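You operate a simulated robot arm through the tools that you are given. There is no shell and no other tool. Be economical: measure what you need, move in short steps, check, and stop when the job is done.

The job below is to be done with a simulated robot arm. You get a single attempt, and the scene is never put back.

TASK
Prove the pull dial with both check weights, small one first.
Fine: zero the dial before and after; one weight on the check pan at a time; both go back.

The check looks at the end state, three seconds after you hand in, the way a careful person would. Anything else that was tipped, shoved, dropped, spilled or broken makes it a failure.

THE ROBOT
A 6-joint arm with a two-finger parallel gripper, fixed in place. Base frame: the origin is at the foot of the arm, x ahead of it, y to its left, z up. Lengths are in mm, angles in degrees, forces in N, time in s.
With the tool pointing down near the work surface it reaches from about 360 to 820 mm from the base axis. Its first joint turns from -166.0 to 166.0 degrees. Payload 3.91 kg.
The tool frame sits at the grasp point between the pads (the TCP): z along the fingers, y along the line on which they close. The tips reach 30 mm beyond it. Largest opening 110 mm; finger width 20, thickness 10; the body of the gripper, 48 by 112 mm, starts 55 mm behind the TCP.
Orientation is that of the tool frame in the base frame, as a unit quaternion [x, y, z, w]. With the fingers straight down and closing along the base's y, the tool's x points along the base's -x, its y along +y and its z along -z.

THE INTERFACE
- The arm moves only by the tool play_rows. Its argument "targets" is a list of rows, each a list of 2 entries, a list of its own where there are three numbers: the shift along the base's x, y, z in units of 20 mm (1.0 is 20 mm), then the turn, a rotation vector about the base's x, y, z in units of 4 degrees (1.0 is 4 degrees). In form: [[[dx, dy, dz], [wx, wy, wz]], ...]. A call has 1 to 12 rows; each row shifts and turns the commanded pose from where the row before left it. "claw" is the closure, from 0 (fully open) to 1 (shut), set as the call begins (left out, the last holds). A call with a number of a shift or a turn outside -1 to 1 is refused whole. A row lasts 0.2 s, in which the tool goes at most 50 mm and 8.6 degrees; a call with a longer step from one row to the next is refused whole, and so is a gripper value outside its range. Where a pose cannot be reached the arm comes as near as it can. A force on the tool above 40 N (or 10 N above the force at the start of the call, whichever is more), or a blocked arm, ends the call early, and 0.2 s more pass. Each finger travels about 45 mm/s and halts on what it meets, pressing with about 24 N; the grip force reading is that of the motor and also rises with nothing between the fingers. The clock runs only during rows and for 0.2 s after the last one: add rows that do not move to give the fingers time. The reply holds the time, the measured pose of the TCP, the force on the tool along the base axes, the opening and the grip force, in the units named above and with some noise, with the torque about the TCP (base axes, N m) and any sound that the robot's microphone picked up.
- Cameras (640 x 400 px; columns grow to the right, rows downward): "scene" is fixed at [49.6, -503.2, 1649.4]; the picture's right is [0.82, -0.57, 0.00], its down [-0.34, -0.49, -0.80] and it looks along [0.46, 0.66, -0.60] (base axes); focal length 310 px, centre (320, 200). "wrist" rides on the gripper at [77, 7, -114] in the tool frame; the picture's right is [-0.09, 1.00, 0.00], its down [-0.80, -0.07, -0.59] and it looks along [-0.59, -0.05, 0.80] (tool axes); focal length 270 px, centre (320, 200). There is no depth. A picture from a camera that has moved, and an enlarged one, comes with that camera's place and axes in the base frame and with its lens.
- snapshot(camera): a new picture of that camera. The clock stands still meanwhile.
- lift_body(by): slides the trunk up (or, below 0, down) by that many mm; the arm rides with it, the base frame stays. It gives what a move gives, with no picture.
- enlarge(camera, box): a new picture of the part [left, top, right, bottom] of that camera's present view, enlarged. The clock stands still meanwhile.
- finish_job(): hands the job in; it is judged then, once.

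Go step by step. Nothing tells you positions but the pictures and the camera data: compare them with the known pose of the tool, close in by small moves and look again before you grip or let go. The budget is 120 turns and 68 pictures, counting those below and the enlarged ones. Unless the task says otherwise, let go and move clear before handing in, and close with one line.

The tools are called after ">>>" by a JSON object that holds its "op" and its "data". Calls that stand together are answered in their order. play_rows: Moves the arm, as the interface text tells. Its arguments: {"type":"object","properties":{"targets":{"type":"array","items":{"type":"array"}},"claw":{"type":"number"}},"required":["targets"]} The other tools are called the same way: lift_body (by) slides the trunk up or down; snapshot (camera) takes a picture; enlarge (camera, box) takes an enlarged picture of a part of a camera's view; finish_job () hands the job in.

At the start:

```text
clock: 0.0
ee_pos: [309.6, 289.0, 1267.7]
tool_rot: [0.0, 1.0, 0.0, -0.001]
wrist_force: [-0.1, 0.4, -0.3]
torque: [0.0, -0.01, -0.02]
gripper_width: 109.8
grip_force: 0.1
trunk travel left (down, up): [-550.0, 60.0]
```

scene: 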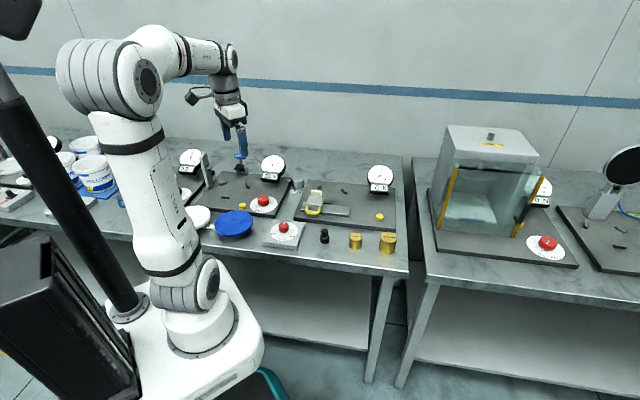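
wrist: 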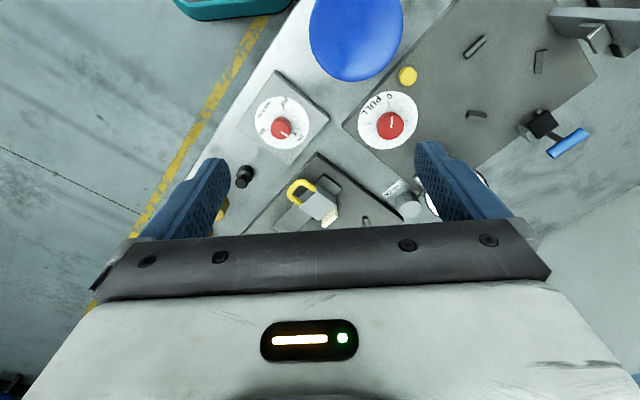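

I see several benches with dials, red knobs and brass weights; I need a closer look to identify the pull dial, its zero, the check pan and the weights.

>>> {"op": "enlarge", "data": {"camera": "scene", "box": [240, 140, 420, 260]}}

>>> {"op": "enlarge", "data": {"camera": "scene", "box": [150, 130, 310, 240]}}

>>> {"op": "enlarge", "data": {"camera": "scene", "box": [420, 110, 640, 290]}}

```text
3.33 times, centred on (330, 200) of scene
camera zoom: at [49.6, -503.2, 1649.4], right [0.82, -0.57, 0.0], down [-0.34, -0.49, -0.8], along [0.46, 0.66, -0.6], focal length 1034 px, centre (287, 200)
```

zoom: 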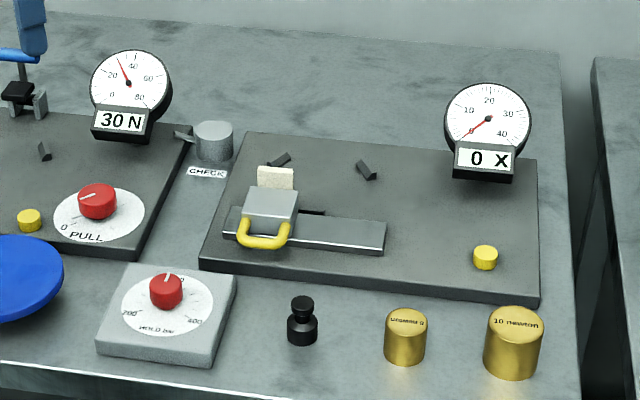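

```text
3.64 times, centred on (230, 185) of scene
camera zoom: at [49.6, -503.2, 1649.4], right [0.82, -0.57, 0.0], down [-0.34, -0.49, -0.8], along [0.46, 0.66, -0.6], focal length 1128 px, centre (647, 254)
```

zoom: 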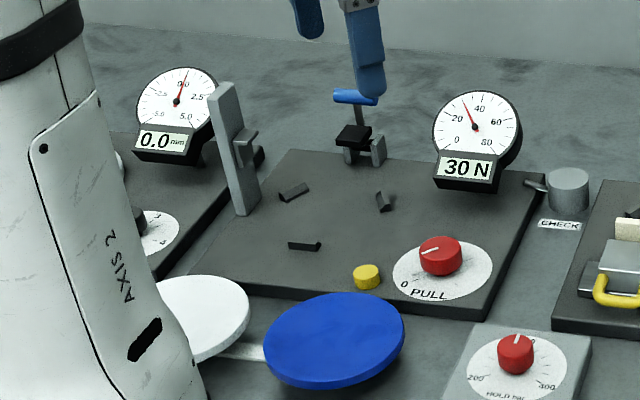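

```text
2.22 times, centred on (530, 200) of scene
camera zoom: at [49.6, -503.2, 1649.4], right [0.82, -0.57, 0.0], down [-0.34, -0.49, -0.8], along [0.46, 0.66, -0.6], focal length 689 px, centre (-147, 200)
```

zoom: 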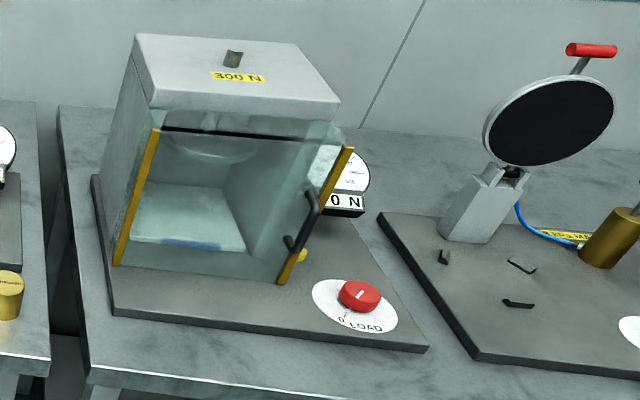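

The middle board holds the pull dial (reads 30 N), a PULL knob and a yellow button; a CHECK pan is to the right, and the 5 N and 10 N brass weights sit near the front edge. I'll read the labels closer with the wrist camera.

>>> {"op": "enlarge", "data": {"camera": "wrist", "box": [320, 40, 480, 140]}}

>>> {"op": "enlarge", "data": {"camera": "wrist", "box": [200, 60, 440, 240]}}

>>> {"op": "enlarge", "data": {"camera": "scene", "box": [225, 150, 305, 220]}}

```text
4.00 times, centred on (400, 90) of wrist
camera zoom: at [232.9, 296.3, 1383.1], right [0.09, 1.0, 0.0], down [0.8, -0.07, 0.59], along [0.59, -0.05, -0.8], focal length 1081 px, centre (0, 640)
```

zoom: 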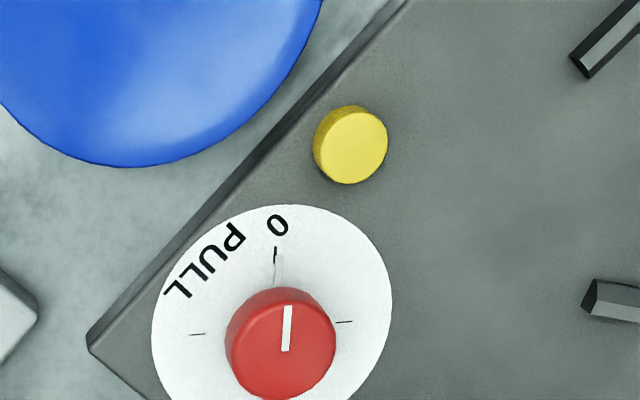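

```text
2.22 times, centred on (320, 150) of wrist
camera zoom: at [232.9, 296.3, 1383.1], right [0.09, 1.0, 0.0], down [0.8, -0.07, 0.59], along [0.59, -0.05, -0.8], focal length 601 px, centre (320, 311)
```

zoom: 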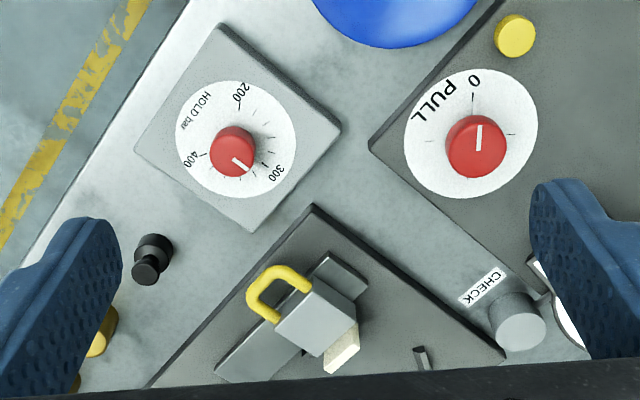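

```text
5.71 times, centred on (265, 185) of scene
camera zoom: at [49.6, -503.2, 1649.4], right [0.82, -0.57, 0.0], down [-0.34, -0.49, -0.8], along [0.46, 0.66, -0.6], focal length 1772 px, centre (634, 286)
```

zoom: 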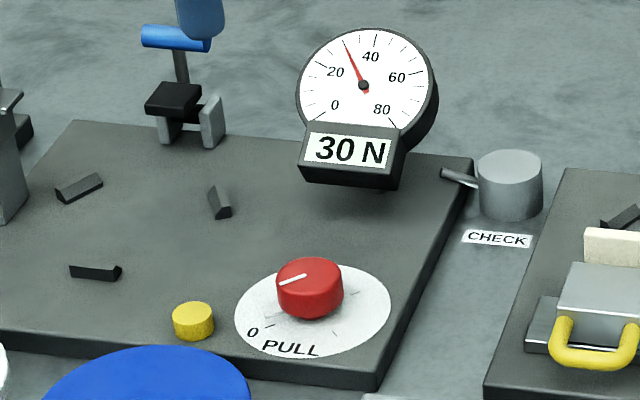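

The PULL knob is already at 0 while the dial shows 30 N, so the yellow button should be the zero; I put it at about (343, 434, 920). I'll close the fingers and go above it.

>>> {"op": "play_rows", "data": {"targets": [[[0.15, 0.66, -0.9], [0, 0, 0]], [[0.15, 0.66, -0.9], [0, 0, 0]], [[0.15, 0.66, -0.9], [0, 0, 0]], [[0.15, 0.66, -0.9], [0, 0, 0]], [[0.15, 0.66, -0.9], [0, 0, 0]], [[0.15, 0.66, -0.9], [0, 0, 0]], [[0.15, 0.66, -0.9], [0, 0, 0]], [[0.15, 0.66, -0.9], [0, 0, 0]], [[0.15, 0.66, -0.9], [0, 0, 0]], [[0.15, 0.66, -0.9], [0, 0, 0]], [[0.15, 0.66, -0.9], [0, 0, 0]]], "claw": 1}}

>>> {"op": "snapshot", "data": {"camera": "wrist"}}

>>> {"op": "snapshot", "data": {"camera": "scene"}}

```text
clock: 2.4
ee_pos: [343.2, 436.4, 1070.5]
tool_rot: [0.0, 1.0, 0.0, 0.0]
wrist_force: [-0.2, 1.0, 0.5]
torque: [0.0, 0.01, 0.01]
gripper_width: 0.0
grip_force: 23.9
trunk travel left (down, up): [-550.0, 60.0]
```

```text
59 pictures are left
camera wrist: at [266.6, 442.0, 1184.8], right [0.09, 1.0, 0.0], down [0.8, -0.07, 0.59], along [0.59, -0.05, -0.8], focal length 270 px, centre (320, 200)
```

wrist: 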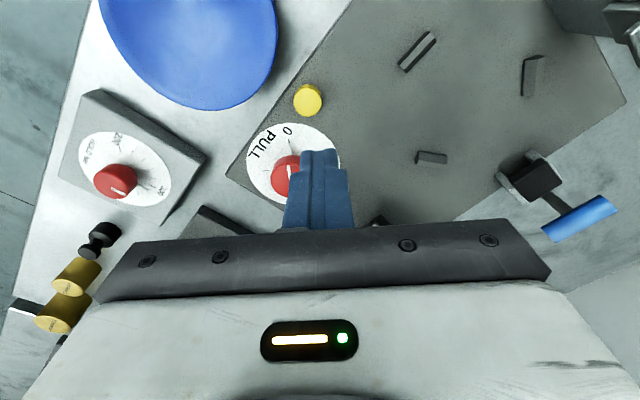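

```text
58 pictures are left
```

scene: 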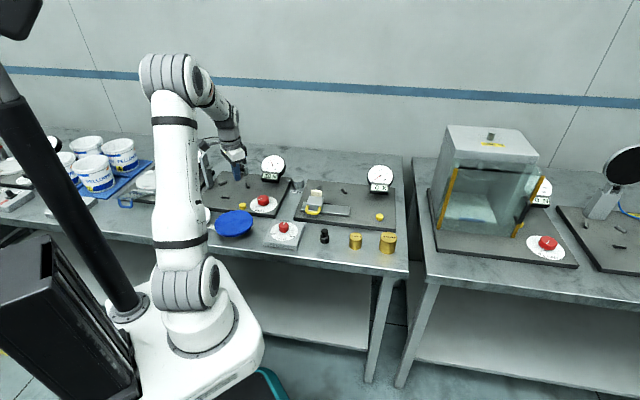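

The button works out at about (341, 425), top near z 922. I'll shift over it and descend to just above.

>>> {"op": "play_rows", "data": {"targets": [[[-0.1, -0.55, -0.9], [0, 0, 0]], [[0, 0, -0.9], [0, 0, 0]], [[0, 0, -0.9], [0, 0, 0]], [[0, 0, -0.9], [0, 0, 0]], [[0, 0, -0.9], [0, 0, 0]]]}}

>>> {"op": "snapshot", "data": {"camera": "wrist"}}

>>> {"op": "enlarge", "data": {"camera": "scene", "box": [200, 150, 310, 230]}}

```text
clock: 3.6
ee_pos: [339.8, 424.4, 980.4]
tool_rot: [0.0, 1.0, 0.0, 0.0]
wrist_force: [-0.1, 0.6, 0.0]
torque: [0.0, 0.02, 0.0]
gripper_width: 0.1
grip_force: 24.1
trunk travel left (down, up): [-550.0, 60.0]
```

```text
57 pictures are left
camera wrist: at [263.6, 430.6, 1095.1], right [0.09, 1.0, 0.0], down [0.8, -0.07, 0.59], along [0.59, -0.05, -0.8], focal length 270 px, centre (320, 200)
```

wrist: 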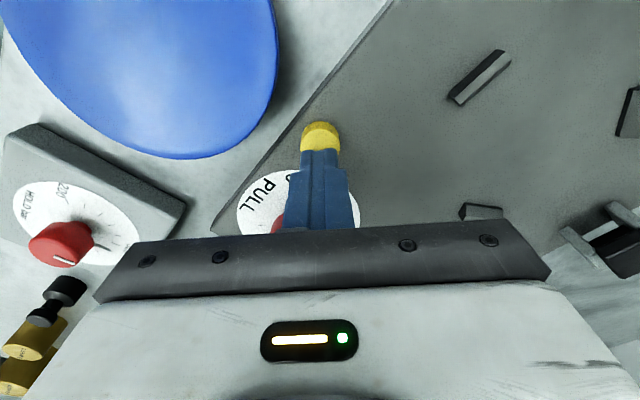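

```text
5.00 times, centred on (255, 190) of scene
camera zoom: at [49.6, -503.2, 1649.4], right [0.82, -0.57, 0.0], down [-0.34, -0.49, -0.8], along [0.46, 0.66, -0.6], focal length 1551 px, centre (645, 250)
```

zoom: 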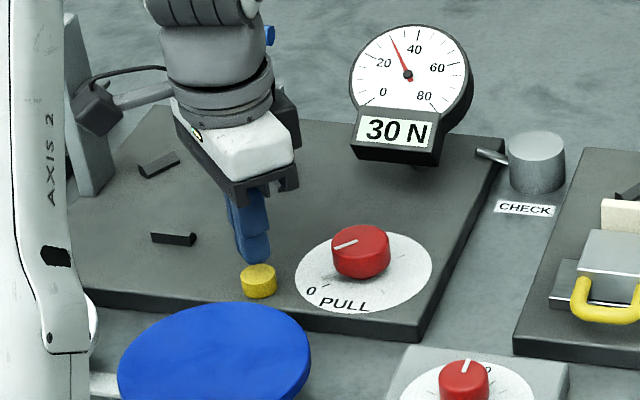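

Tip and button line up, with the button top around z 937, about 13 mm below the tip. I'll descend in fine steps until contact.

>>> {"op": "play_rows", "data": {"targets": [[[-0.1, 0, -0.2], [0, 0, 0]], [[0, 0, -0.2], [0, 0, 0]], [[0, 0, -0.1], [0, 0, 0]], [[0, 0, -0.1], [0, 0, 0]], [[0, 0, -0.1], [0, 0, 0]]]}}

>>> {"op": "enlarge", "data": {"camera": "scene", "box": [200, 150, 310, 230]}}

```text
clock: 4.8
ee_pos: [338.7, 424.2, 966.7]
tool_rot: [0.0, 1.0, 0.0, 0.0]
wrist_force: [0.0, 0.0, 0.4]
torque: [0.0, 0.01, -0.01]
gripper_width: 0.0
grip_force: 24.0
trunk travel left (down, up): [-550.0, 60.0]
```

```text
5.00 times, centred on (255, 190) of scene
camera zoom: at [49.6, -503.2, 1649.4], right [0.82, -0.57, 0.0], down [-0.34, -0.49, -0.8], along [0.46, 0.66, -0.6], focal length 1551 px, centre (645, 250)
```

zoom: 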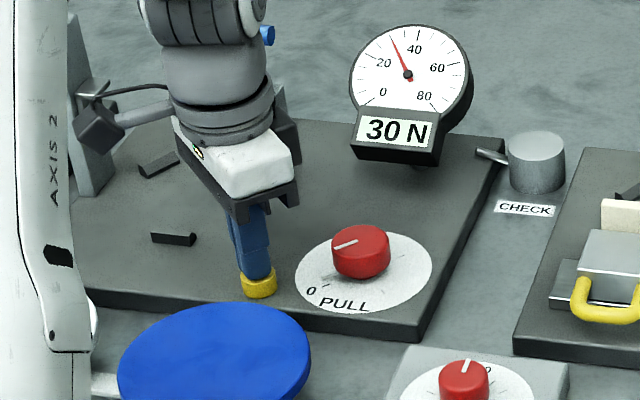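

Close to touching. I continue down in 1 mm rows so the call stops short of a hard press.

>>> {"op": "play_rows", "data": {"targets": [[[0, 0, -0.1], [0, 0, 0]], [[0, 0, -0.1], [0, 0, 0]], [[0, 0, -0.05], [0, 0, 0]], [[0, 0, -0.05], [0, 0, 0]]]}}

```text
clock: 5.8
ee_pos: [337.7, 424.1, 959.7]
tool_rot: [0.0, 1.0, 0.0, 0.001]
wrist_force: [0.1, 0.1, 2.7]
torque: [0.01, 0.01, -0.03]
gripper_width: 0.0
grip_force: 23.5
trunk travel left (down, up): [-550.0, 60.0]
heard: click
```

Contact with 2.7 N and a click was heard. I'll lift off and read the dial.

>>> {"op": "play_rows", "data": {"targets": [[[0, 0, 0.4], [0, 0, 0]], [[0, 0, 1], [0, 0, 0]], [[0, 0, 1], [0, 0, 0]], [[0, 0, 1], [0, 0, 0]], [[0, 0, 1], [0, 0, 0]], [[0, 0, 1], [0, 0, 0]]]}}

>>> {"op": "enlarge", "data": {"camera": "scene", "box": [200, 150, 310, 230]}}

```text
clock: 7.2
ee_pos: [337.7, 423.7, 1067.9]
tool_rot: [0.0, 1.0, 0.0, 0.0]
wrist_force: [-0.1, 0.5, -0.7]
torque: [0.02, 0.02, -0.02]
gripper_width: 0.0
grip_force: 23.9
trunk travel left (down, up): [-550.0, 60.0]
```

```text
5.00 times, centred on (255, 190) of scene
camera zoom: at [49.6, -503.2, 1649.4], right [0.82, -0.57, 0.0], down [-0.34, -0.49, -0.8], along [0.46, 0.66, -0.6], focal length 1551 px, centre (645, 250)
```

zoom: 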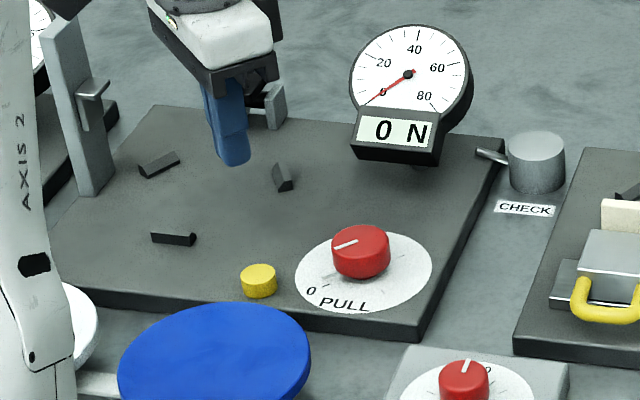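

The dial now reads 0 N. Next I go to the weights (5 N around (568, 34), 10 N around (642, -42)) at a safe height with the fingers open.

>>> {"op": "play_rows", "data": {"targets": [[[0, 0, 1], [0, 0, 0]], [[0, 0, 1], [0, 0, 0]], [[0.65, -1, 0.2], [0, 0, 0]], [[0.65, -1, 0.2], [0, 0, 0]], [[0.65, -1, 0.2], [0, 0, 0]], [[0.65, -1, 0.2], [0, 0, 0]], [[0.65, -1, 0.2], [0, 0, 0]], [[0.65, -1, 0.2], [0, 0, 0]], [[0.65, -1, 0], [0, 0, 0]], [[0.65, -1, 0], [0, 0, 0]], [[0.65, -1, 0], [0, 0, 0]], [[0.65, -1, 0], [0, 0, 0]]], "claw": 0}}

>>> {"op": "play_rows", "data": {"targets": [[[0.65, -1, 0], [0, 0, 0]], [[0.65, -1, 0], [0, 0, 0]], [[0.65, -1, 0], [0, 0, 0]], [[0.65, -1, 0], [0, 0, 0]], [[0.65, -1, 0], [0, 0, 0]], [[0.65, -1, 0], [0, 0, 0]], [[0.65, -1, 0], [0, 0, 0]], [[0.65, -1, 0], [0, 0, 0]], [[0.65, -1, 0], [0, 0, 0]], [[0.65, -1, 0], [0, 0, 0]]]}}

>>> {"op": "snapshot", "data": {"camera": "wrist"}}

```text
clock: 9.8
ee_pos: [467.4, 223.2, 1131.4]
tool_rot: [0.0, 1.0, 0.001, 0.001]
wrist_force: [0.0, 0.1, -0.1]
torque: [-0.03, 0.01, 0.02]
gripper_width: 110.2
grip_force: 0.1
trunk travel left (down, up): [-550.0, 60.0]
```

```text
clock: 12.0
ee_pos: [598.9, 23.6, 1131.8]
tool_rot: [0.0, 1.0, 0.0, 0.0]
wrist_force: [-0.4, 0.2, 0.3]
torque: [0.01, -0.02, -0.02]
gripper_width: 110.0
grip_force: 0.1
trunk travel left (down, up): [-550.0, 60.0]
```

```text
53 pictures are left
camera wrist: at [522.5, 30.3, 1246.8], right [0.09, 1.0, 0.0], down [0.8, -0.07, 0.59], along [0.59, -0.05, -0.8], focal length 270 px, centre (320, 200)
```

wrist: 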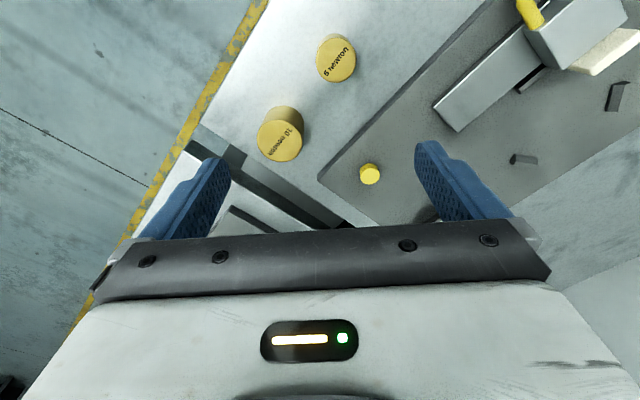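

The 5 N weight is at about (570, 42), top z≈950 (diameter ~41); the 10 N is at about (648, -28). I'll move over the small one and partially close the fingers.

>>> {"op": "play_rows", "data": {"targets": [[[-0.72, 0.47, -0.5], [0, 0, 0]], [[-0.72, 0.47, -0.5], [0, 0, 0]], [[0, 0, -1], [0, 0, 0]], [[0, 0, -1], [0, 0, 0]], [[0, 0, -1], [0, 0, 0]], [[0, 0, -1], [0, 0, 0]]], "claw": 0.25}}

>>> {"op": "snapshot", "data": {"camera": "wrist"}}

>>> {"op": "enlarge", "data": {"camera": "scene", "box": [300, 190, 420, 270]}}

```text
clock: 13.4
ee_pos: [569.6, 43.4, 1031.2]
tool_rot: [0.0, 1.0, 0.0, 0.0]
wrist_force: [-0.5, 0.4, 0.5]
torque: [0.01, 0.0, 0.0]
gripper_width: 82.5
grip_force: 0.1
trunk travel left (down, up): [-550.0, 60.0]
```

```text
52 pictures are left
camera wrist: at [493.5, 49.5, 1145.9], right [0.09, 1.0, 0.0], down [0.8, -0.07, 0.59], along [0.59, -0.05, -0.8], focal length 270 px, centre (320, 200)
```

wrist: 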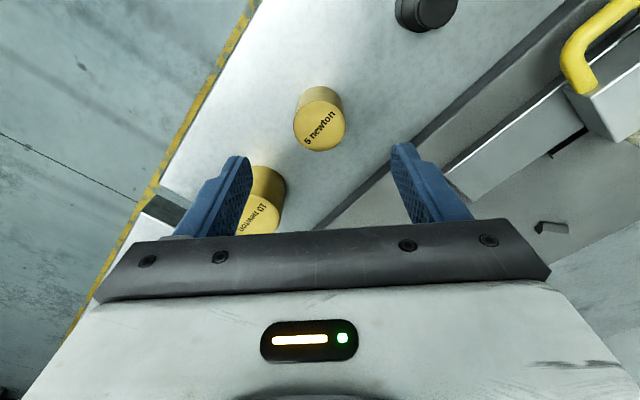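

```text
5.00 times, centred on (360, 230) of scene
camera zoom: at [49.6, -503.2, 1649.4], right [0.82, -0.57, 0.0], down [-0.34, -0.49, -0.8], along [0.46, 0.66, -0.6], focal length 1551 px, centre (120, 50)
```

zoom: 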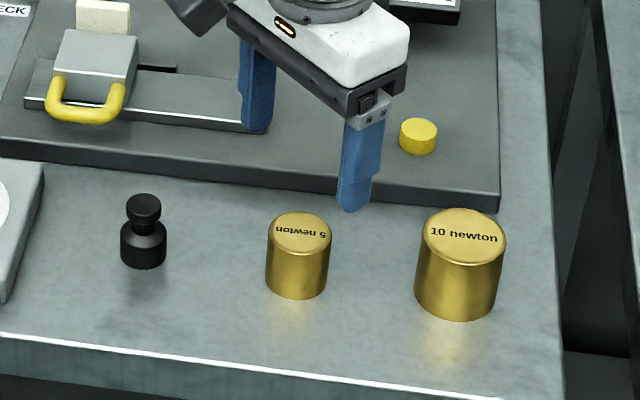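

The weight is centred under the tool at (570.7, 43.2). I descend to TCP z≈947 and grip.

>>> {"op": "play_rows", "data": {"targets": [[[0.03, 0, -0.8], [0, 0, 0]], [[0, 0, -0.8], [0, 0, 0]], [[0, 0, -0.8], [0, 0, 0]], [[0, 0, -0.8], [0, 0, 0]], [[0, 0, -0.6], [0, 0, 0]], [[0, 0, -0.4], [0, 0, 0]]]}}

>>> {"op": "enlarge", "data": {"camera": "scene", "box": [300, 190, 420, 270]}}

```text
clock: 14.8
ee_pos: [569.5, 43.7, 947.1]
tool_rot: [-0.001, 1.0, 0.0, 0.001]
wrist_force: [0.1, -0.4, 0.0]
torque: [0.03, -0.03, -0.02]
gripper_width: 82.5
grip_force: 0.0
trunk travel left (down, up): [-550.0, 60.0]
```

```text
5.00 times, centred on (360, 230) of scene
camera zoom: at [49.6, -503.2, 1649.4], right [0.82, -0.57, 0.0], down [-0.34, -0.49, -0.8], along [0.46, 0.66, -0.6], focal length 1551 px, centre (120, 50)
```

zoom: 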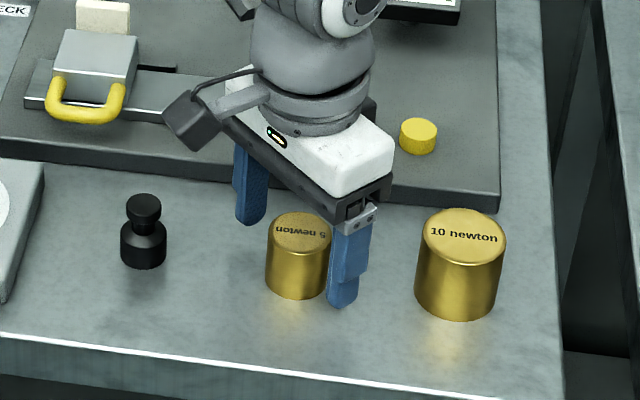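

The fingers straddle the weight evenly. I close and hold.

>>> {"op": "play_rows", "data": {"targets": [[[0, 0, 0], [0, 0, 0]], [[0, 0, 0], [0, 0, 0]], [[0, 0, 0], [0, 0, 0]], [[0, 0, 0], [0, 0, 0]], [[0, 0, 0], [0, 0, 0]]], "claw": 1}}

>>> {"op": "play_rows", "data": {"targets": [[[0, 0, 0.25], [0, 0, 0]], [[0, 0, 0.5], [0, 0, 0]]]}}

>>> {"op": "enlarge", "data": {"camera": "scene", "box": [300, 190, 420, 270]}}

```text
clock: 16.0
ee_pos: [569.5, 43.5, 947.5]
tool_rot: [-0.001, 1.0, 0.0, 0.0]
wrist_force: [-0.3, -0.4, -0.2]
torque: [0.04, 0.01, 0.01]
gripper_width: 41.4
grip_force: 23.6
trunk travel left (down, up): [-550.0, 60.0]
```

```text
clock: 16.6
ee_pos: [570.2, 41.7, 962.6]
tool_rot: [0.0, 1.0, 0.0, -0.001]
wrist_force: [0.0, 0.2, -5.0]
torque: [0.01, -0.01, -0.02]
gripper_width: 41.3
grip_force: 24.1
trunk travel left (down, up): [-550.0, 60.0]
```

```text
5.00 times, centred on (360, 230) of scene
camera zoom: at [49.6, -503.2, 1649.4], right [0.82, -0.57, 0.0], down [-0.34, -0.49, -0.8], along [0.46, 0.66, -0.6], focal length 1551 px, centre (120, 50)
```

zoom: 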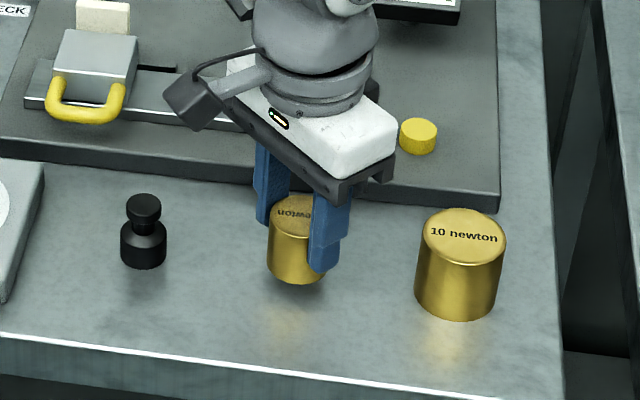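

The 5 N weight is held (wrist reads −5 N). The pan top is at about (609, 461, 933) with the dial close on its far-left, so I'll lift, travel, and turn the tool so the camera side faces away from the dial.

>>> {"op": "play_rows", "data": {"targets": [[[0, 0, 0.8], [0, 0, 0]], [[0, 0, 1], [0, 0, 0]], [[0, 0, 1], [0, 0, 1]], [[0, 0, 1], [0, 0, 1]], [[0, 0, 1], [0, 0, 1]], [[0, 0, 1], [0, 0, 1]], [[0, 0, 1], [0, 0, 1]], [[0, 0, 1], [0, 0, 1]], [[0, 0, 1], [0, 0, 1]], [[0, 0, 0], [0, 0, 1]], [[0, 0.5, 0], [0, 0, 1]], [[0, 1, 0], [0, 0, 1]]]}}

>>> {"op": "play_rows", "data": {"targets": [[[0, 1, 0], [0, 0, 1]], [[0, 1, 0], [0, 0, 1]], [[0, 1, 0], [0, 0, 1]], [[0, 1, 0], [0, 0, 1]], [[0, 1, 0], [0, 0, 1]], [[0, 1, 0], [0, 0, 1]], [[0, 1, 0], [0, 0, 1]], [[0, 1, 0], [0, 0, 1]], [[0, 1, 0], [0, 0, 1]], [[0, 1, 0], [0, 0, 1]], [[0, 1, 0], [0, 0, 1]], [[0, 0.5, 0], [0, 0, 1]]]}}

>>> {"op": "snapshot", "data": {"camera": "wrist"}}

```text
clock: 19.2
ee_pos: [571.7, 74.0, 1138.0]
tool_rot: [-0.343, 0.939, -0.002, 0.0]
wrist_force: [-0.1, 0.5, -5.7]
torque: [0.0, -0.01, -0.06]
gripper_width: 41.3
grip_force: 23.7
trunk travel left (down, up): [-550.0, 60.0]
```

```text
clock: 21.8
ee_pos: [569.8, 303.3, 1137.7]
tool_rot: [-0.695, 0.719, 0.0, 0.001]
wrist_force: [-0.6, -0.1, -5.0]
torque: [-0.03, 0.0, -0.03]
gripper_width: 41.2
grip_force: 24.2
trunk travel left (down, up): [-550.0, 60.0]
```

```text
48 pictures are left
camera wrist: at [561.8, 226.5, 1252.9], right [-0.99, 0.12, 0.0], down [0.1, 0.8, 0.59], along [0.07, 0.59, -0.8], focal length 270 px, centre (320, 200)
```

wrist: 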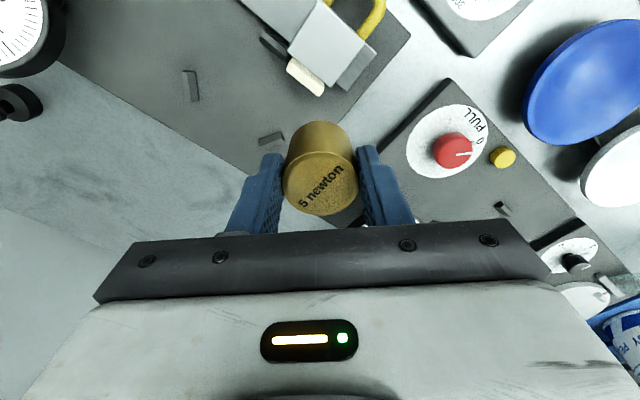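

The turn works as planned. I continue turning and move slightly past the pan so the wrist camera can see it in front of the fingers.

>>> {"op": "play_rows", "data": {"targets": [[[0, 1, 0], [0, 0, 1]], [[0, 1, 0], [0, 0, 1]], [[0, 1, 0], [0, 0, 1]], [[0, 1, 0], [0, 0, 1]], [[0, 1, 0], [0, 0, 1]], [[0, 1, 0], [0, 0, 1]], [[0, 1, 0], [0, 0, 1]], [[0, 1, 0], [0, 0, 1]], [[0, 1, 0], [0, 0, 1]], [[0, 0.5, 0], [0, 0, 1]], [[0, 0, 0], [0, 0, 1]], [[0, 0, 0], [0, 0, 1]]]}}

>>> {"op": "snapshot", "data": {"camera": "wrist"}}

>>> {"op": "enlarge", "data": {"camera": "scene", "box": [220, 130, 340, 210]}}

```text
clock: 24.4
ee_pos: [569.5, 492.5, 1138.5]
tool_rot: [0.928, -0.374, 0.001, 0.0]
wrist_force: [-0.7, -0.8, -4.4]
torque: [-0.05, -0.03, 0.01]
gripper_width: 41.4
grip_force: 24.1
trunk travel left (down, up): [-550.0, 60.0]
```

```text
47 pictures are left
camera wrist: at [622.1, 434.6, 1253.7], right [-0.75, -0.66, 0.0], down [-0.53, 0.61, 0.59], along [-0.39, 0.45, -0.8], focal length 270 px, centre (320, 200)
```

wrist: 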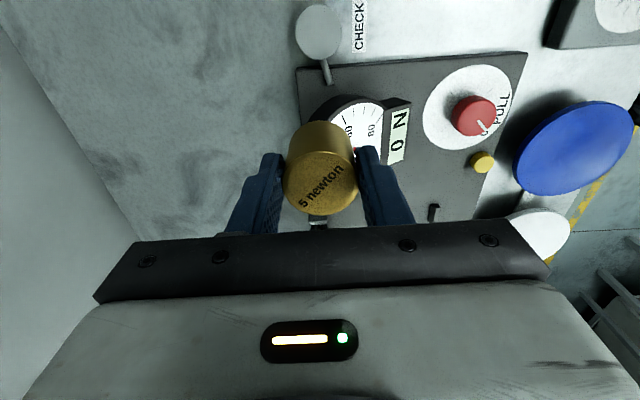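

```text
5.00 times, centred on (280, 170) of scene
camera zoom: at [49.6, -503.2, 1649.4], right [0.82, -0.57, 0.0], down [-0.34, -0.49, -0.8], along [0.46, 0.66, -0.6], focal length 1551 px, centre (520, 350)
```

zoom: 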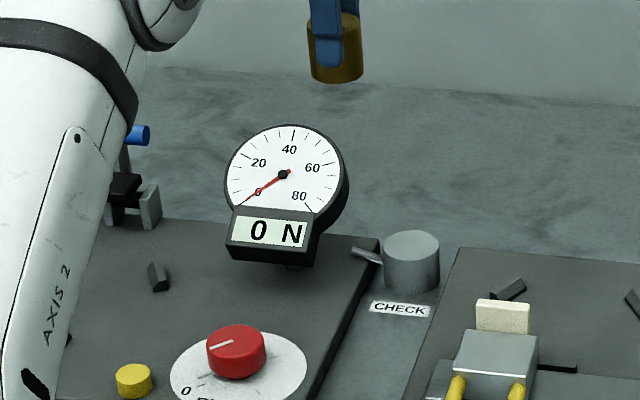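

The pan top centre works out at about (606.5, 454, 939). I move over it and come down to a few cm above.

>>> {"op": "play_rows", "data": {"targets": [[[0.93, -0.96, 0], [0, 0, 0]], [[0.93, -0.96, 0], [0, 0, 0]], [[0, 0, -0.9], [0, 0, 0]], [[0, 0, -0.9], [0, 0, 0]], [[0, 0, -0.9], [0, 0, 0]], [[0, 0, -0.9], [0, 0, 0]], [[0, 0, -0.9], [0, 0, 0]], [[0, 0, -0.9], [0, 0, 0]], [[0, 0, -0.9], [0, 0, 0]]]}}

>>> {"op": "snapshot", "data": {"camera": "wrist"}}

>>> {"op": "enlarge", "data": {"camera": "scene", "box": [250, 140, 340, 210]}}

```text
clock: 26.4
ee_pos: [608.4, 455.2, 1011.3]
tool_rot: [0.927, -0.375, 0.0, 0.001]
wrist_force: [0.2, 0.0, -5.3]
torque: [-0.03, 0.01, -0.01]
gripper_width: 41.3
grip_force: 24.3
trunk travel left (down, up): [-550.0, 60.0]
```

```text
45 pictures are left
camera wrist: at [659.9, 395.8, 1127.1], right [-0.76, -0.66, 0.0], down [-0.53, 0.61, 0.59], along [-0.39, 0.45, -0.8], focal length 270 px, centre (320, 200)
```

wrist: 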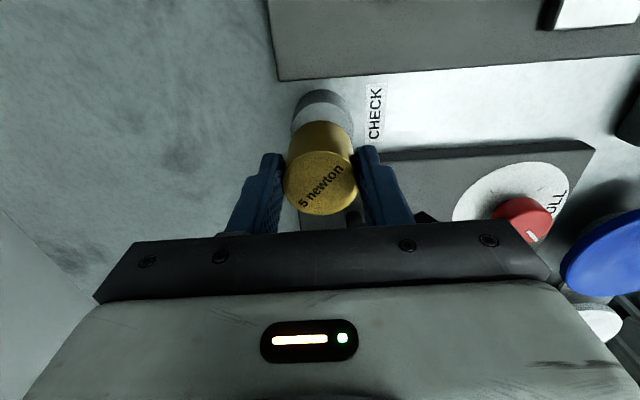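

```text
5.71 times, centred on (295, 175) of scene
camera zoom: at [49.6, -503.2, 1649.4], right [0.82, -0.57, 0.0], down [-0.34, -0.49, -0.8], along [0.46, 0.66, -0.6], focal length 1772 px, centre (463, 343)
```

zoom: 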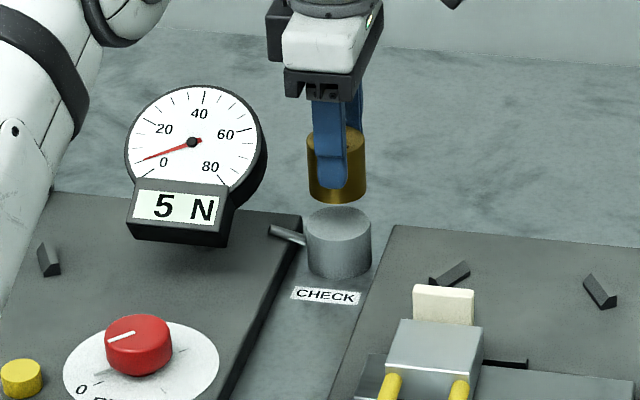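

The weight hangs above the pan and looks aligned. I check the fine alignment before lowering.

>>> {"op": "enlarge", "data": {"camera": "wrist", "box": [260, 70, 380, 220]}}

```text
2.67 times, centred on (320, 145) of wrist
camera zoom: at [659.9, 395.8, 1127.1], right [-0.76, -0.66, 0.0], down [-0.53, 0.61, 0.59], along [-0.39, 0.45, -0.8], focal length 721 px, centre (320, 347)
```

zoom: 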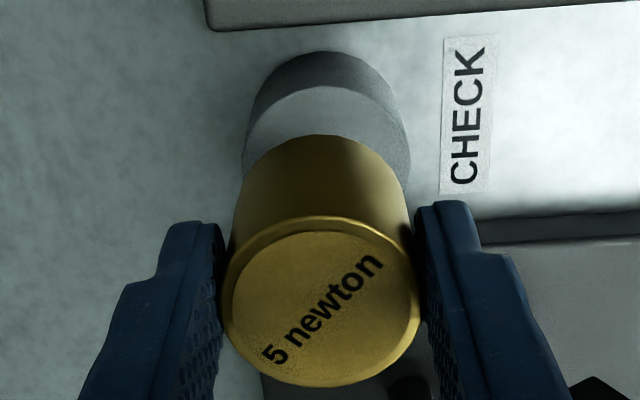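

Pan centre refined to about (607.5, 453); I nudge by 2 mm and lower until contact.

>>> {"op": "play_rows", "data": {"targets": [[[-0.04, -0.1, -0.4], [0, 0, 0]], [[0, 0, -0.4], [0, 0, 0]], [[0, 0, -0.2], [0, 0, 0]], [[0, 0, -0.1], [0, 0, 0]], [[0, 0, -0.1], [0, 0, 0]], [[0, 0, -0.05], [0, 0, 0]]]}}

>>> {"op": "enlarge", "data": {"camera": "scene", "box": [250, 140, 340, 210]}}

```text
clock: 27.8
ee_pos: [606.5, 452.6, 987.5]
tool_rot: [0.927, -0.374, 0.0, 0.001]
wrist_force: [-0.4, -0.2, -5.5]
torque: [-0.01, 0.0, 0.03]
gripper_width: 41.3
grip_force: 24.2
trunk travel left (down, up): [-550.0, 60.0]
```

```text
5.71 times, centred on (295, 175) of scene
camera zoom: at [49.6, -503.2, 1649.4], right [0.82, -0.57, 0.0], down [-0.34, -0.49, -0.8], along [0.46, 0.66, -0.6], focal length 1772 px, centre (463, 343)
```

zoom: 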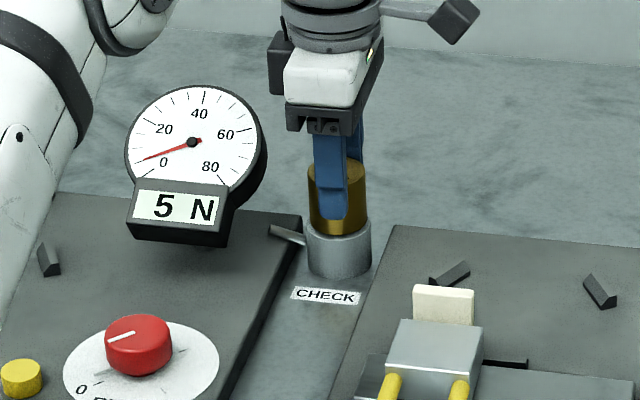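

>>> {"op": "play_rows", "data": {"targets": [[[0, 0, -0.1], [0, 0, 0]], [[0, 0, -0.1], [0, 0, 0]], [[0, 0, -0.05], [0, 0, 0]]]}}

```text
clock: 28.6
ee_pos: [606.2, 452.5, 984.5]
tool_rot: [0.928, -0.374, 0.0, -0.001]
wrist_force: [0.6, 0.1, 2.3]
torque: [-0.1, 0.06, -0.01]
gripper_width: 41.1
grip_force: 24.2
trunk travel left (down, up): [-550.0, 60.0]
```

The weight is seated on the pan (the force went from −5.5 to +2.3 N). I open partway and back off straight up.

>>> {"op": "play_rows", "data": {"targets": [[[0, 0, 0], [0, 0, 0]], [[0, 0, 0], [0, 0, 0]], [[0, 0, 0], [0, 0, 0]]], "claw": 0.35}}

>>> {"op": "play_rows", "data": {"targets": [[[0, 0, 0.5], [0, 0, 0]], [[0, 0, 1], [0, 0, 0]], [[0, 0, 1], [0, 0, 0]], [[0, 0, 1], [0, 0, 0]], [[0, 0, 1], [0, 0, 0]]]}}

>>> {"op": "enlarge", "data": {"camera": "scene", "box": [250, 140, 340, 210]}}

>>> {"op": "snapshot", "data": {"camera": "wrist"}}

```text
clock: 29.4
ee_pos: [607.1, 450.9, 983.3]
tool_rot: [0.927, -0.374, 0.0, 0.0]
wrist_force: [-0.4, 0.6, 0.0]
torque: [0.03, -0.01, -0.01]
gripper_width: 71.5
grip_force: 0.0
trunk travel left (down, up): [-550.0, 60.0]
```

```text
clock: 30.6
ee_pos: [605.8, 453.5, 1073.5]
tool_rot: [0.927, -0.375, -0.001, 0.0]
wrist_force: [0.4, -0.7, -0.3]
torque: [0.01, -0.04, 0.02]
gripper_width: 71.7
grip_force: 0.2
trunk travel left (down, up): [-550.0, 60.0]
```

```text
5.71 times, centred on (295, 175) of scene
camera zoom: at [49.6, -503.2, 1649.4], right [0.82, -0.57, 0.0], down [-0.34, -0.49, -0.8], along [0.46, 0.66, -0.6], focal length 1772 px, centre (463, 343)
```

zoom: 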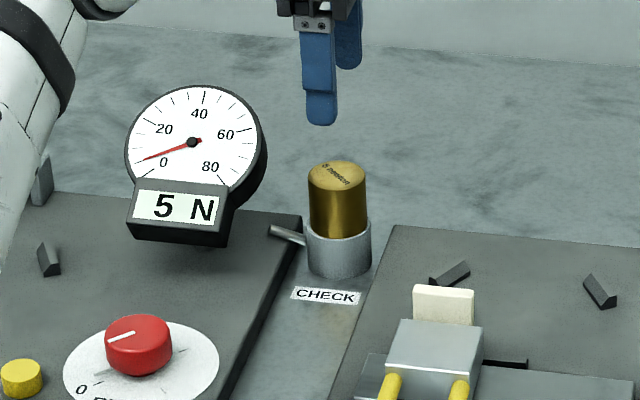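

```text
40 pictures are left
camera wrist: at [657.5, 394.5, 1188.1], right [-0.76, -0.66, 0.0], down [-0.53, 0.61, 0.59], along [-0.39, 0.45, -0.8], focal length 270 px, centre (320, 200)
```

wrist: 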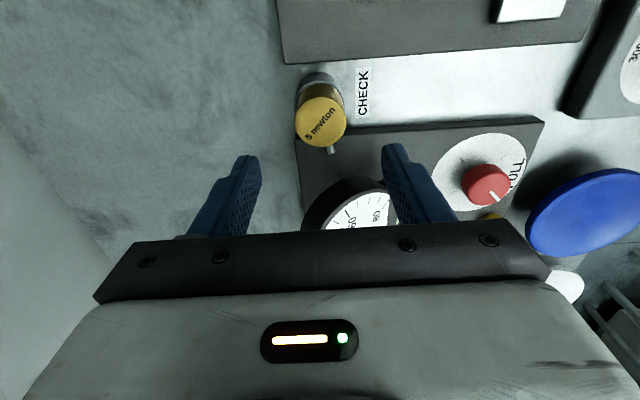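

With the weight free on the pan, the dial reads 5 N. I go back down, grip it and lift it off.

>>> {"op": "play_rows", "data": {"targets": [[[0, 0, -1], [0, 0, 0]], [[0, 0, -1], [0, 0, 0]], [[0, 0, -1], [0, 0, 0]], [[0, 0, -1], [0, 0, 0]], [[0, 0, -0.4], [0, 0, 0]]]}}

>>> {"op": "play_rows", "data": {"targets": [[[0, 0, 0], [0, 0, 0]], [[0, 0, 0], [0, 0, 0]], [[0, 0, 0], [0, 0, 0]], [[0, 0, 0], [0, 0, 0]], [[0, 0, 0], [0, 0, 0]]], "claw": 1}}

>>> {"op": "play_rows", "data": {"targets": [[[0, 0, 0.2], [0, 0, 0]], [[0, 0, 0.5], [0, 0, 0]], [[0, 0, 1], [0, 0, 0]], [[0, 0, 1], [0, 0, 0]], [[0, 0, 1], [0, 0, 0]], [[0, 0, 1], [0, 0, 0]], [[0, 0, 1], [0, 0, 0]], [[0, 0, 1], [0, 0, 0]], [[0, 0, 1], [0, 0, 0]]]}}

>>> {"op": "enlarge", "data": {"camera": "scene", "box": [240, 130, 340, 210]}}

```text
clock: 31.8
ee_pos: [607.9, 452.0, 985.3]
tool_rot: [0.927, -0.375, 0.0, 0.001]
wrist_force: [-0.1, 0.9, 0.4]
torque: [0.0, 0.01, 0.01]
gripper_width: 71.4
grip_force: 0.1
trunk travel left (down, up): [-550.0, 60.0]
```

```text
clock: 33.0
ee_pos: [607.2, 452.4, 984.8]
tool_rot: [0.927, -0.374, -0.001, 0.0]
wrist_force: [-1.0, -1.1, 1.0]
torque: [0.0, 0.03, -0.01]
gripper_width: 41.5
grip_force: 23.7
trunk travel left (down, up): [-550.0, 60.0]
```

```text
clock: 35.0
ee_pos: [608.2, 452.9, 1138.4]
tool_rot: [0.927, -0.374, 0.0, 0.0]
wrist_force: [0.1, -0.5, -5.3]
torque: [0.0, 0.0, 0.02]
gripper_width: 41.5
grip_force: 23.9
trunk travel left (down, up): [-550.0, 60.0]
```

```text
5.00 times, centred on (290, 170) of scene
camera zoom: at [49.6, -503.2, 1649.4], right [0.82, -0.57, 0.0], down [-0.34, -0.49, -0.8], along [0.46, 0.66, -0.6], focal length 1551 px, centre (470, 350)
```

zoom: 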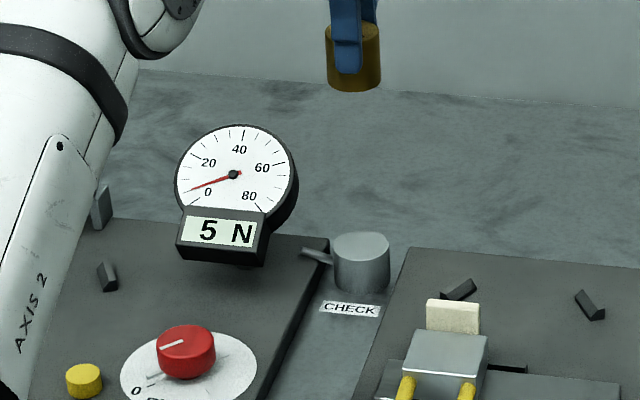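

The dial still shows 5 N after the weight came off, so it seems to hold its peak. I'll now take the small weight back by retracing the path and unwinding the turn.

>>> {"op": "play_rows", "data": {"targets": [[[-0.1, -1, 0], [0, 0, -1]], [[-0.1, -1, 0], [0, 0, -1]], [[-0.1, -1, 0], [0, 0, -1]], [[-0.1, -1, 0], [0, 0, -1]], [[-0.1, -1, 0], [0, 0, -1]], [[-0.1, -1, 0], [0, 0, -1]], [[-0.1, -1, 0], [0, 0, -1]], [[-0.1, -1, 0], [0, 0, -1]], [[-0.1, -1, 0], [0, 0, -1]], [[-0.1, -1, 0], [0, 0, -1]], [[-0.1, -1, 0], [0, 0, -1]], [[-0.1, -1, 0], [0, 0, -1]]]}}

>>> {"op": "play_rows", "data": {"targets": [[[-0.1, -1, 0], [0, 0, -1]], [[-0.1, -1, 0], [0, 0, -1]], [[-0.1, -1, 0], [0, 0, -1]], [[-0.1, -1, 0], [0, 0, -1]], [[-0.1, -1, 0], [0, 0, -1]], [[-0.1, -1, 0], [0, 0, -1]], [[-0.02, -1, 0], [0, 0, -1]], [[0, -1, 0], [0, 0, -1]], [[0, -0.48, 0], [0, 0, -1]], [[0, 0, 0], [0, 0, -1]], [[0, 0, 0], [0, 0, -1]], [[0, 0, 0], [0, 0, -1]]]}}

>>> {"op": "play_rows", "data": {"targets": [[[0, 0, 0], [0, 0, -1]], [[0, 0, 0], [0, 0, -1]], [[0, 0, 0], [0, 0, -1]], [[0, 0, 0], [0, 0, -1]], [[0, 0, 0], [0, 0, -1]], [[0, 0, -0.7], [0, 0, -1]], [[0, 0, -0.7], [0, 0, -1]], [[0, 0, -0.7], [0, 0, -1]], [[0, 0, -0.7], [0, 0, -1]], [[0, 0, -0.7], [0, 0, -1]], [[0, 0, 0], [0, 0, 0]]]}}

>>> {"op": "snapshot", "data": {"camera": "scene"}}

>>> {"op": "enlarge", "data": {"camera": "scene", "box": [240, 130, 340, 210]}}

```text
clock: 37.6
ee_pos: [582.7, 212.3, 1138.1]
tool_rot: [-0.695, 0.719, 0.0, 0.0]
wrist_force: [-0.1, -0.4, -5.5]
torque: [0.0, 0.0, 0.03]
gripper_width: 41.4
grip_force: 24.3
trunk travel left (down, up): [-550.0, 60.0]
```

```text
clock: 40.2
ee_pos: [569.8, 42.2, 1139.4]
tool_rot: [-0.342, 0.94, 0.0, 0.0]
wrist_force: [0.4, 0.2, -5.8]
torque: [-0.01, -0.01, 0.0]
gripper_width: 41.4
grip_force: 24.2
trunk travel left (down, up): [-550.0, 60.0]
```

```text
clock: 42.6
ee_pos: [569.6, 41.5, 1068.7]
tool_rot: [-0.001, 1.0, 0.001, -0.001]
wrist_force: [0.1, -0.2, -5.0]
torque: [-0.03, -0.02, 0.01]
gripper_width: 41.4
grip_force: 23.8
trunk travel left (down, up): [-550.0, 60.0]
```

```text
38 pictures are left
```

scene: 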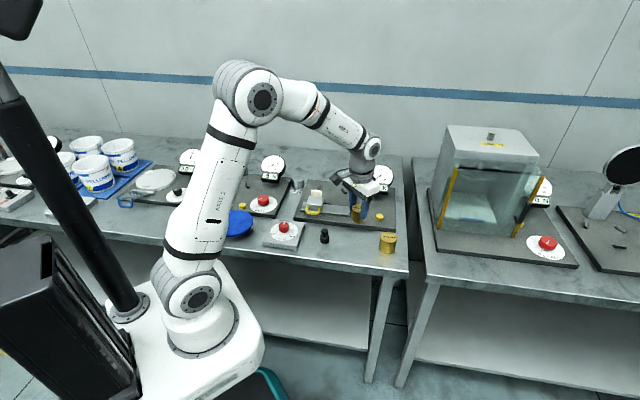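

```text
5.00 times, centred on (290, 170) of scene
camera zoom: at [49.6, -503.2, 1649.4], right [0.82, -0.57, 0.0], down [-0.34, -0.49, -0.8], along [0.46, 0.66, -0.6], focal length 1551 px, centre (470, 350)
```

zoom: 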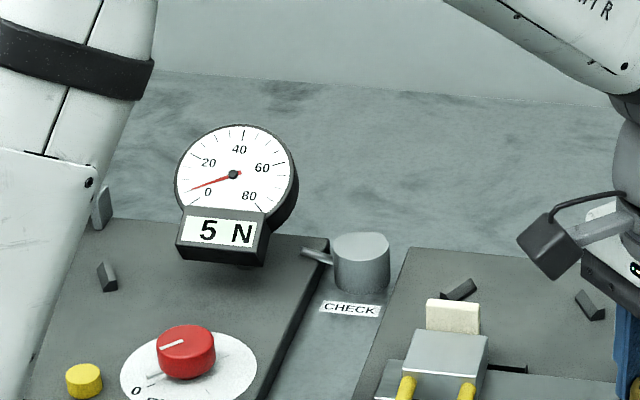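

Retraced to above its original spot; the dial holds 5 N as a peak, which is why small goes first. I lower the weight back in place.

>>> {"op": "play_rows", "data": {"targets": [[[0, 0.04, -1], [0, 0, 0]], [[0, 0, -1], [0, 0, 0]], [[0, 0, -1], [0, 0, 0]], [[0, 0, -1], [0, 0, 0]], [[0, 0, -1], [0, 0, 0]], [[0, 0, -0.6], [0, 0, 0]], [[0, 0, -0.2], [0, 0, 0]], [[0, 0, -0.1], [0, 0, 0]], [[0, 0, -0.05], [0, 0, 0]]]}}

```text
clock: 44.6
ee_pos: [569.7, 43.2, 950.9]
tool_rot: [0.0, 1.0, 0.0, 0.001]
wrist_force: [-0.6, -0.1, 2.8]
torque: [-0.02, 0.18, 0.01]
gripper_width: 41.4
grip_force: 23.8
trunk travel left (down, up): [-550.0, 60.0]
```

It has touched down (+2.8 N). I release and rise.

>>> {"op": "play_rows", "data": {"targets": [[[0, 0, 0], [0, 0, 0]], [[0, 0, 0], [0, 0, 0]], [[0, 0, 0], [0, 0, 0]]], "claw": 0.25}}

>>> {"op": "play_rows", "data": {"targets": [[[0, 0, 0.5], [0, 0, 0]], [[0, 0, 1], [0, 0, 0]], [[0, 0, 1], [0, 0, 0]], [[0, 0, 1], [0, 0, 0]], [[0, 0, 1], [0, 0, 0]]]}}

>>> {"op": "play_rows", "data": {"targets": [[[0.8, -0.7, 0], [0, 0, 0]], [[0.8, -0.7, 0], [0, 0, 0]], [[0.8, -0.7, 0], [0, 0, 0]], [[0.8, -0.7, 0], [0, 0, 0]], [[0.75, -0.7, 0], [0, 0, 0]]], "claw": 0}}

>>> {"op": "snapshot", "data": {"camera": "wrist"}}

>>> {"op": "enlarge", "data": {"camera": "scene", "box": [300, 190, 420, 270]}}

```text
clock: 45.4
ee_pos: [569.5, 43.0, 949.7]
tool_rot: [0.0, 1.0, 0.0, 0.0]
wrist_force: [-0.6, -0.2, 1.2]
torque: [-0.02, -0.01, 0.03]
gripper_width: 82.8
grip_force: 0.1
trunk travel left (down, up): [-550.0, 60.0]
```

```text
clock: 46.6
ee_pos: [568.7, 43.0, 1041.0]
tool_rot: [0.0, 1.0, 0.0, 0.0]
wrist_force: [-0.3, -0.1, 0.0]
torque: [0.0, 0.02, -0.02]
gripper_width: 82.4
grip_force: 0.1
trunk travel left (down, up): [-550.0, 60.0]
```

```text
clock: 47.8
ee_pos: [648.2, -27.3, 1038.7]
tool_rot: [0.0, 1.0, 0.0, 0.0]
wrist_force: [0.7, -1.5, 0.0]
torque: [0.0, -0.01, 0.0]
gripper_width: 110.0
grip_force: 0.1
trunk travel left (down, up): [-550.0, 60.0]
```

```text
36 pictures are left
camera wrist: at [572.9, -20.7, 1154.2], right [0.09, 1.0, 0.0], down [0.8, -0.07, 0.59], along [0.59, -0.05, -0.8], focal length 270 px, centre (320, 200)
```

wrist: 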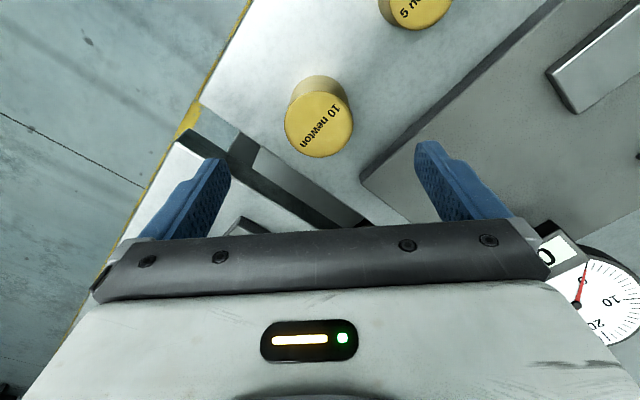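

```text
5.00 times, centred on (360, 230) of scene
camera zoom: at [49.6, -503.2, 1649.4], right [0.82, -0.57, 0.0], down [-0.34, -0.49, -0.8], along [0.46, 0.66, -0.6], focal length 1551 px, centre (120, 50)
```

zoom: 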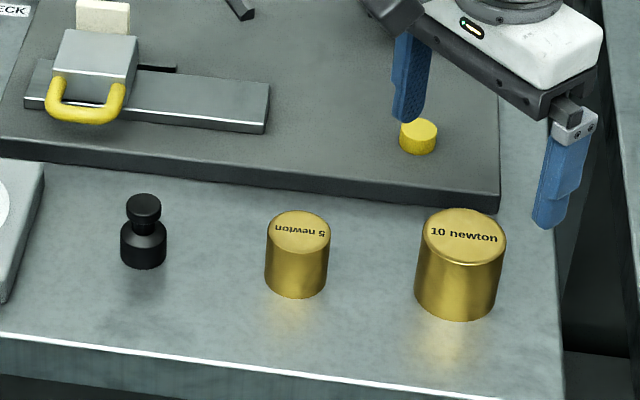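

The 5 N weight stands back where it was. The 10 N weight is at about (650.5, -27.5), so I centre on it, descend and grip.

>>> {"op": "play_rows", "data": {"targets": [[[0.1, 0, -0.9], [0, 0, 0]], [[0, 0, -0.9], [0, 0, 0]], [[0, 0, -0.9], [0, 0, 0]], [[0, 0, -0.9], [0, 0, 0]], [[0, 0, -0.6], [0, 0, 0]], [[0, 0, -0.25], [0, 0, 0]]], "claw": 0.15}}

>>> {"op": "enlarge", "data": {"camera": "scene", "box": [300, 190, 420, 270]}}

```text
clock: 49.2
ee_pos: [651.9, -27.3, 951.7]
tool_rot: [0.0, 1.0, 0.0, 0.0]
wrist_force: [0.1, 0.1, 1.1]
torque: [0.01, 0.0, 0.02]
gripper_width: 93.8
grip_force: 0.0
trunk travel left (down, up): [-550.0, 60.0]
```

```text
5.00 times, centred on (360, 230) of scene
camera zoom: at [49.6, -503.2, 1649.4], right [0.82, -0.57, 0.0], down [-0.34, -0.49, -0.8], along [0.46, 0.66, -0.6], focal length 1551 px, centre (120, 50)
```

zoom: 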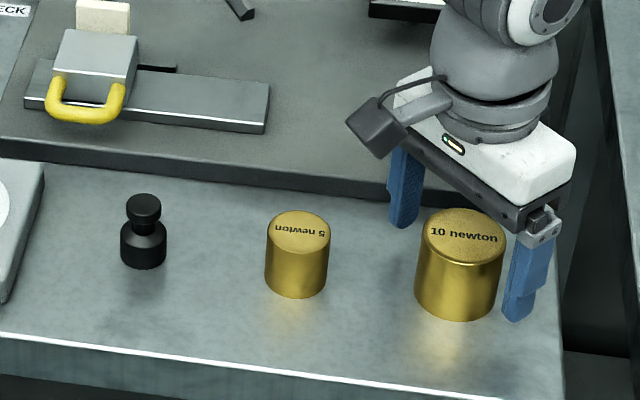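

>>> {"op": "play_rows", "data": {"targets": [[[0, 0, 0], [0, 0, 0]], [[0, 0, 0], [0, 0, 0]], [[0, 0, 0], [0, 0, 0]], [[0, 0, 0], [0, 0, 0]], [[0, 0, 0], [0, 0, 0]]], "claw": 1}}

>>> {"op": "play_rows", "data": {"targets": [[[0, 0, 0.25], [0, 0, 0]], [[0, 0, 0.75], [0, 0, 0]], [[0, 0, 1], [0, 0, 0]], [[0, 0, 1], [0, 0, 0]], [[0, 0, 1], [0, 0, 0]], [[0, 0, 1], [0, 0, 1]], [[0, 0, 1], [0, 0, 1]], [[0, 0, 1], [0, 0, 1]], [[0, 0, 1], [0, 0, 1]], [[0, 0, 1], [0, 0, 1]]]}}

>>> {"op": "enlarge", "data": {"camera": "scene", "box": [300, 130, 420, 270]}}

```text
clock: 50.4
ee_pos: [651.4, -27.5, 951.4]
tool_rot: [0.001, 1.0, 0.0, 0.0]
wrist_force: [-0.3, -3.5, 0.0]
torque: [-0.22, -0.03, -0.03]
gripper_width: 53.8
grip_force: 24.3
trunk travel left (down, up): [-550.0, 60.0]
```

```text
clock: 52.6
ee_pos: [652.2, -25.2, 1131.1]
tool_rot: [-0.175, 0.985, 0.0, 0.0]
wrist_force: [-0.5, 0.6, -10.0]
torque: [-0.03, -0.01, 0.02]
gripper_width: 53.6
grip_force: 24.6
trunk travel left (down, up): [-550.0, 60.0]
```

```text
2.86 times, centred on (360, 200) of scene
camera zoom: at [49.6, -503.2, 1649.4], right [0.82, -0.57, 0.0], down [-0.34, -0.49, -0.8], along [0.46, 0.66, -0.6], focal length 886 px, centre (206, 200)
```

zoom: 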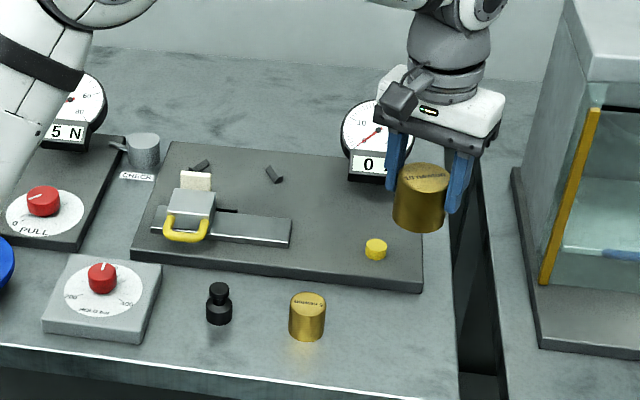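

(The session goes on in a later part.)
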